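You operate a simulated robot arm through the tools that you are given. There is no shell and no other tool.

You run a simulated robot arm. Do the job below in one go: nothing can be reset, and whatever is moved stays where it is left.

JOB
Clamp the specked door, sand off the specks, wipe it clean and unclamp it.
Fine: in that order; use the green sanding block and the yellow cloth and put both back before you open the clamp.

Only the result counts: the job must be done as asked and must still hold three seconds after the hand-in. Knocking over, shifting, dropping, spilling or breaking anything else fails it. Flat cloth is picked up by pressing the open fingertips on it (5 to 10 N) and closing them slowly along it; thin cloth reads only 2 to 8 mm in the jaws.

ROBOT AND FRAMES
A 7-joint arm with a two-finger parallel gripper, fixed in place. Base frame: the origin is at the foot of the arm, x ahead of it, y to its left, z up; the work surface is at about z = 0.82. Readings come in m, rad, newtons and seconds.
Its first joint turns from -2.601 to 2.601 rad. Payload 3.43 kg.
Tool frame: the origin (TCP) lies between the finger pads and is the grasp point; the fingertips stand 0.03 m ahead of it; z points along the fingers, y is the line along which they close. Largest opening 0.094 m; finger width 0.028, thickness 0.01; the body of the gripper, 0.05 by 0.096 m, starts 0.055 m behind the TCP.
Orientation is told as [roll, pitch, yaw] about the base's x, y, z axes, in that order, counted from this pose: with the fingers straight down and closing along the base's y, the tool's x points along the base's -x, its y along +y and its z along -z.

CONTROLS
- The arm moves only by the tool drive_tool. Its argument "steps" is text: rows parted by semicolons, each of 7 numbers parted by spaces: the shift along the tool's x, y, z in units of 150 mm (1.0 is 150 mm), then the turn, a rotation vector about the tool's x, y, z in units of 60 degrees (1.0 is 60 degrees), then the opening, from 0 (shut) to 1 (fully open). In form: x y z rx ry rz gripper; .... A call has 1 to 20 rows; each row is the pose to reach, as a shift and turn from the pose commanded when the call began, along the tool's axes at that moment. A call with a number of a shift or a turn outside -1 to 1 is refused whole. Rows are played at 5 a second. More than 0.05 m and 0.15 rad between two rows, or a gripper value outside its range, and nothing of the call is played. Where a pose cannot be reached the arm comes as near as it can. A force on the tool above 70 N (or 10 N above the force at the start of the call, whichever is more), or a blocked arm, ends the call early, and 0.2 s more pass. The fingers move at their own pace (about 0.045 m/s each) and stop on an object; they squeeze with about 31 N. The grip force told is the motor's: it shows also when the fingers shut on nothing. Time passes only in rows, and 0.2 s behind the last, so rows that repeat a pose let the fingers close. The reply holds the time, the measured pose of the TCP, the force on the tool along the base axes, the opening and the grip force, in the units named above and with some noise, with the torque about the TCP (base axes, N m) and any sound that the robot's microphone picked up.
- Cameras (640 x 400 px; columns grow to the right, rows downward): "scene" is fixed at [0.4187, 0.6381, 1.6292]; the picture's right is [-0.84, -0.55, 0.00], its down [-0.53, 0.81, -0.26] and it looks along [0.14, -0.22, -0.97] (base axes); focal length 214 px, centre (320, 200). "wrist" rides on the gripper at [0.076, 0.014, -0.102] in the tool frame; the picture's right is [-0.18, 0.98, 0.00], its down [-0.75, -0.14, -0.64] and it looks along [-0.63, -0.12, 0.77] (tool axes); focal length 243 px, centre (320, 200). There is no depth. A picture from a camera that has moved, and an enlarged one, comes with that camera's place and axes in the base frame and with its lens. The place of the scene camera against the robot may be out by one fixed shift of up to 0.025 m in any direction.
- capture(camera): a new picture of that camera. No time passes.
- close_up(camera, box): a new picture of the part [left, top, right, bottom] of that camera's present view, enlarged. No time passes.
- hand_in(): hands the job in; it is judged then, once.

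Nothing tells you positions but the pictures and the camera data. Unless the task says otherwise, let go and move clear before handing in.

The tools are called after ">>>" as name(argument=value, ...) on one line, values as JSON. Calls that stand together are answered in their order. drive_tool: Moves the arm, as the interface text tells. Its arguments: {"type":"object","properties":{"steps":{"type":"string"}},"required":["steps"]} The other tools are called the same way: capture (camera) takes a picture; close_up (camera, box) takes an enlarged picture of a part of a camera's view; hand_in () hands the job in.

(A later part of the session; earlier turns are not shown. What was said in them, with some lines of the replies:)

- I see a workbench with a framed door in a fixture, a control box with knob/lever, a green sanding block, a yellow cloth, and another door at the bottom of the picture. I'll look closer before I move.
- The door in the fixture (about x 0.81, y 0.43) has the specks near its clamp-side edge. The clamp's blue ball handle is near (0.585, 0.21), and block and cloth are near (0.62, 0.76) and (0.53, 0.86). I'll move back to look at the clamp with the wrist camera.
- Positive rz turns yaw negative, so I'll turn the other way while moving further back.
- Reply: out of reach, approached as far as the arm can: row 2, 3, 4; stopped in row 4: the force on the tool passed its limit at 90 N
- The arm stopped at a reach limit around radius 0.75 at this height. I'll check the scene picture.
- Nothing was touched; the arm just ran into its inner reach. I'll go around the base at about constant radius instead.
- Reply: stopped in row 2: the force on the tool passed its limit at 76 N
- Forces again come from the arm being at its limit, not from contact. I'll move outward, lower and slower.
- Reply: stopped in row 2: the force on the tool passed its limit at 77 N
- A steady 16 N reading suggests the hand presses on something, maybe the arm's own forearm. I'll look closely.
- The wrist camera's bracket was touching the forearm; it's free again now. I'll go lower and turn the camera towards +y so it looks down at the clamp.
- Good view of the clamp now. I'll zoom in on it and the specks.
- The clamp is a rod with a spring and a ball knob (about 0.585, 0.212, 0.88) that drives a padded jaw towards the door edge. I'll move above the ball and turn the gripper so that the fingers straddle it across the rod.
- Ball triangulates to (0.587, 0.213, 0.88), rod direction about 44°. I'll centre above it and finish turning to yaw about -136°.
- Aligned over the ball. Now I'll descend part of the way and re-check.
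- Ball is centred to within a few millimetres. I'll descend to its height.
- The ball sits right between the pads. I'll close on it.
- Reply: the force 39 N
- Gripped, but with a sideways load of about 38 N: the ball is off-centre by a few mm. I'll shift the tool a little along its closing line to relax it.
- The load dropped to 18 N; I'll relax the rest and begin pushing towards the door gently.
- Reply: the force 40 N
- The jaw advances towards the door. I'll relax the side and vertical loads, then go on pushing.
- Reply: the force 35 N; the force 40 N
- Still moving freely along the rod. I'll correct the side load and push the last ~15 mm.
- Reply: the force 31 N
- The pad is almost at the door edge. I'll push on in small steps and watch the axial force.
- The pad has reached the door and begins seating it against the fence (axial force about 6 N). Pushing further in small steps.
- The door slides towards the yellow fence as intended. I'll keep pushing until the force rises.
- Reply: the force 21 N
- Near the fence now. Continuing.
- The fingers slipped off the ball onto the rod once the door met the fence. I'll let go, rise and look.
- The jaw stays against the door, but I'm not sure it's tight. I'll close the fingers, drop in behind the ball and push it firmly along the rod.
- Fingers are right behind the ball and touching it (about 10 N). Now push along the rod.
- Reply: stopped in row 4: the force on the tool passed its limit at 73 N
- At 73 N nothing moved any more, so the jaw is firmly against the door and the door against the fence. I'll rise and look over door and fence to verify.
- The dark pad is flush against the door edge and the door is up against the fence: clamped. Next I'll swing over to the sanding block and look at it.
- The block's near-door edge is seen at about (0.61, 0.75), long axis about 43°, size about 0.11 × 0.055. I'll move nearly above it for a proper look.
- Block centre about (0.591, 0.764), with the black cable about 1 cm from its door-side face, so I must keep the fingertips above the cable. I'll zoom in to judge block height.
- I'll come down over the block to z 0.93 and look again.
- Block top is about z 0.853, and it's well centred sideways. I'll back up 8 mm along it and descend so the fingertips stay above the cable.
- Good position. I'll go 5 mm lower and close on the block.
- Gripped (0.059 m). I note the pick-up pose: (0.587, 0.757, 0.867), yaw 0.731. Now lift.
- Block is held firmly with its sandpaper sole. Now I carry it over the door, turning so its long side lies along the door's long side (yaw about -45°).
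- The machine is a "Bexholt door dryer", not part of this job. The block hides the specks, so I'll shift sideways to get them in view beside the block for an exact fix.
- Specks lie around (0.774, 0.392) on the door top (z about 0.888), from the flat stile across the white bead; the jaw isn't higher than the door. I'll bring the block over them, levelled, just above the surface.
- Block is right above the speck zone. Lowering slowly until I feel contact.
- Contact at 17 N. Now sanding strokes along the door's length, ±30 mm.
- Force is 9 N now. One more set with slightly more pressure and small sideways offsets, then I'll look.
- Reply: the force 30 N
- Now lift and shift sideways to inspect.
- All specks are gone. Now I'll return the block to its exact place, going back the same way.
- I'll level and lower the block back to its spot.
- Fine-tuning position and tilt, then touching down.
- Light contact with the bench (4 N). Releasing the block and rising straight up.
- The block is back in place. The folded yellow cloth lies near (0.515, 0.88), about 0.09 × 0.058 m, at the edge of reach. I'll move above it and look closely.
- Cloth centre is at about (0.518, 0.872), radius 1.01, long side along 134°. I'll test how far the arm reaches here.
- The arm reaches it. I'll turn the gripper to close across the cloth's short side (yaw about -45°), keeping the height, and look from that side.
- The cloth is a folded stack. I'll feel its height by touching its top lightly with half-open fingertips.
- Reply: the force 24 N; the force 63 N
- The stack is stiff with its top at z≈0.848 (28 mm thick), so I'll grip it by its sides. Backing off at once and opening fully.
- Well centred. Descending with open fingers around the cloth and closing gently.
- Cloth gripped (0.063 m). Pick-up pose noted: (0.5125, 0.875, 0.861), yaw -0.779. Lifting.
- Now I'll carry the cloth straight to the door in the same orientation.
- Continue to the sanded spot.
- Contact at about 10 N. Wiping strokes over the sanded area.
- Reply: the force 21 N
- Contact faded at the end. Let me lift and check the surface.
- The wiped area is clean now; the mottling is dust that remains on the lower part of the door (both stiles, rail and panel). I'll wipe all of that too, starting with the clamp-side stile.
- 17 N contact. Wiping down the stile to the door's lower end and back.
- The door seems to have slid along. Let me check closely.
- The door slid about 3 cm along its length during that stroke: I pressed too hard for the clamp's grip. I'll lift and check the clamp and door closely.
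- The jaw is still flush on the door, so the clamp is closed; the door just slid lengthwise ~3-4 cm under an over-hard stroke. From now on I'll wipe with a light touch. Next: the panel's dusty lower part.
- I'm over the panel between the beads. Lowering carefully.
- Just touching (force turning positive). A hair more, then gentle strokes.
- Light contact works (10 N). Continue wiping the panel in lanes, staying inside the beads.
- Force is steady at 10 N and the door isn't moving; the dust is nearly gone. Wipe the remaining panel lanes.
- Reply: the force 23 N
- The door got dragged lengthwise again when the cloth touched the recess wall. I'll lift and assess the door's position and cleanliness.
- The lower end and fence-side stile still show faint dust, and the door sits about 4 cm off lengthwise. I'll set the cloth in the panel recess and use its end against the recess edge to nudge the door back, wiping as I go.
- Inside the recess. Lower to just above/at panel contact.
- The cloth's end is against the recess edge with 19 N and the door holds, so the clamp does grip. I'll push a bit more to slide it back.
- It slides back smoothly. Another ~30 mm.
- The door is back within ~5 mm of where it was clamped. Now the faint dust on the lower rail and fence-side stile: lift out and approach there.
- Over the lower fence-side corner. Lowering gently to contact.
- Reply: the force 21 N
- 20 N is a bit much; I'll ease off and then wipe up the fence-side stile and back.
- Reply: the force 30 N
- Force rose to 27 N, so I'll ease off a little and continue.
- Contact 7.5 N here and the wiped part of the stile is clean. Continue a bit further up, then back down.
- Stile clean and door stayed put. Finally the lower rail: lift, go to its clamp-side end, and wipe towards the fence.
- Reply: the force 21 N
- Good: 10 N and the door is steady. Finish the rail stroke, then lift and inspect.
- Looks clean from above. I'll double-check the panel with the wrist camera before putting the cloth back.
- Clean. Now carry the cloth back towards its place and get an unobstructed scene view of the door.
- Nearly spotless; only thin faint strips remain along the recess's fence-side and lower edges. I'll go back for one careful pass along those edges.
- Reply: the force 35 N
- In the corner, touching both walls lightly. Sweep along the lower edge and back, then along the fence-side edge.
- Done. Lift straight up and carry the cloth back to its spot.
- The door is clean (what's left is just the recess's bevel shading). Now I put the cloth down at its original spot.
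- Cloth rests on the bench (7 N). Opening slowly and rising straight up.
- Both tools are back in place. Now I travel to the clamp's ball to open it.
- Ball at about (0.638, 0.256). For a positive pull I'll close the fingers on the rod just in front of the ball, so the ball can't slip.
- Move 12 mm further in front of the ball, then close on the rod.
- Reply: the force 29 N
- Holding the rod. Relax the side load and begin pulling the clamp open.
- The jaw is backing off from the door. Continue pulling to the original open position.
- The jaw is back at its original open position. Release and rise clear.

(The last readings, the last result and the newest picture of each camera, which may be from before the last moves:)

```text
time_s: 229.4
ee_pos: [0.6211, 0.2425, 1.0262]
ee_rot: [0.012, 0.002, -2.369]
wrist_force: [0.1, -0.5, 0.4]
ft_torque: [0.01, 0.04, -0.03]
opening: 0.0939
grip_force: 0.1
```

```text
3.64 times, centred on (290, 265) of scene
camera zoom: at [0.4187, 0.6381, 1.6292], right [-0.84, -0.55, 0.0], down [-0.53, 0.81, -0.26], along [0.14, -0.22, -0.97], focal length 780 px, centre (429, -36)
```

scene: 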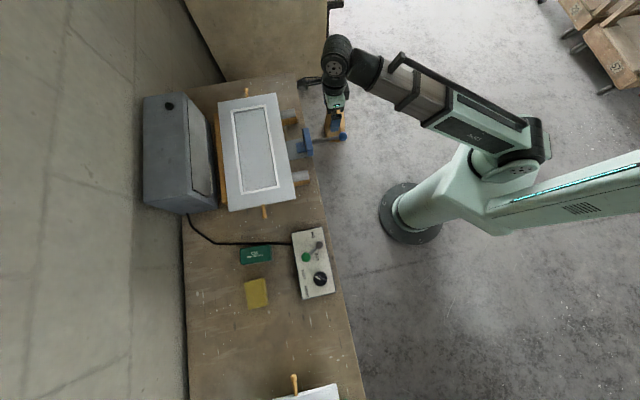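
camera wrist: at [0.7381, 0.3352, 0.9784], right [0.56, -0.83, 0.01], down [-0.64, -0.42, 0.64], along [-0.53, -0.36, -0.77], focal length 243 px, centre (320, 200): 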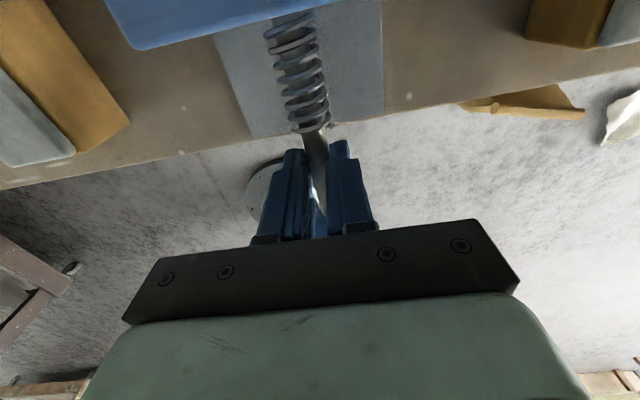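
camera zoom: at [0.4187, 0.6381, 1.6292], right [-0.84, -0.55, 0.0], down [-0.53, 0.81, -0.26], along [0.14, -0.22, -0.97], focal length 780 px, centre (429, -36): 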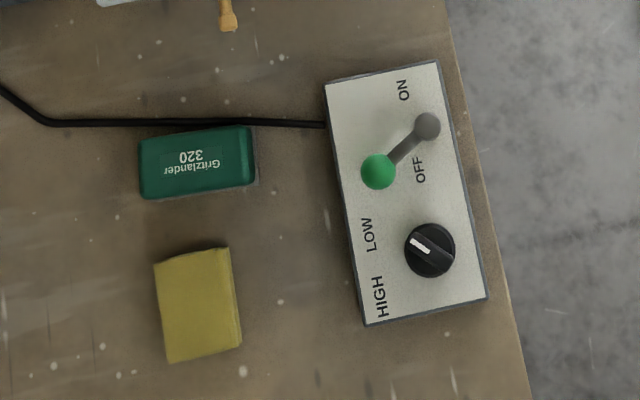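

The door is free of specks and dust. The clamp is open at its original position, block and cloth are back within a few millimetres, and nothing else has moved. The gripper is empty and clear of everything, so I'm handing in.

One thing to note: while I was wiping, the door slid about 4 cm lengthwise in the clamp, first one way and then the other. I pushed it back to within about 5 mm of where I had clamped it.

>>> hand_in()

```text
The job is handed in.
```

The specked door is sanded and wiped clean, and the job is handed in; I don't have the verdict. I clamped the door, sanded it, wiped it and unclamped it in that order.

- **Tools:** I used the green block and the yellow cloth, and both were back in place to within a few millimetres before I opened the clamp.
- **Specks and dust:** In the last pictures no specks or dust were left on the door.
- **Clamp:** The jaw is back at its original open position.
- **Door position:** The door slid about 4 cm lengthwise in the clamp while I was wiping, first one way and then the other. The first time I pressed too hard, and the second time the cloth caught the edge of the recess. I pushed it back to within about 5 mm lengthwise of where I had clamped it. It now rests against the fence, about 2–3 cm from where it started, because the clamp had to push it there.
- **Clamp grip:** When I pushed the clamp knob, it did not move further at 73 N. Even so, the clamp only held the door against moderate sideways force. I can't tell whether it could have been set any tighter.
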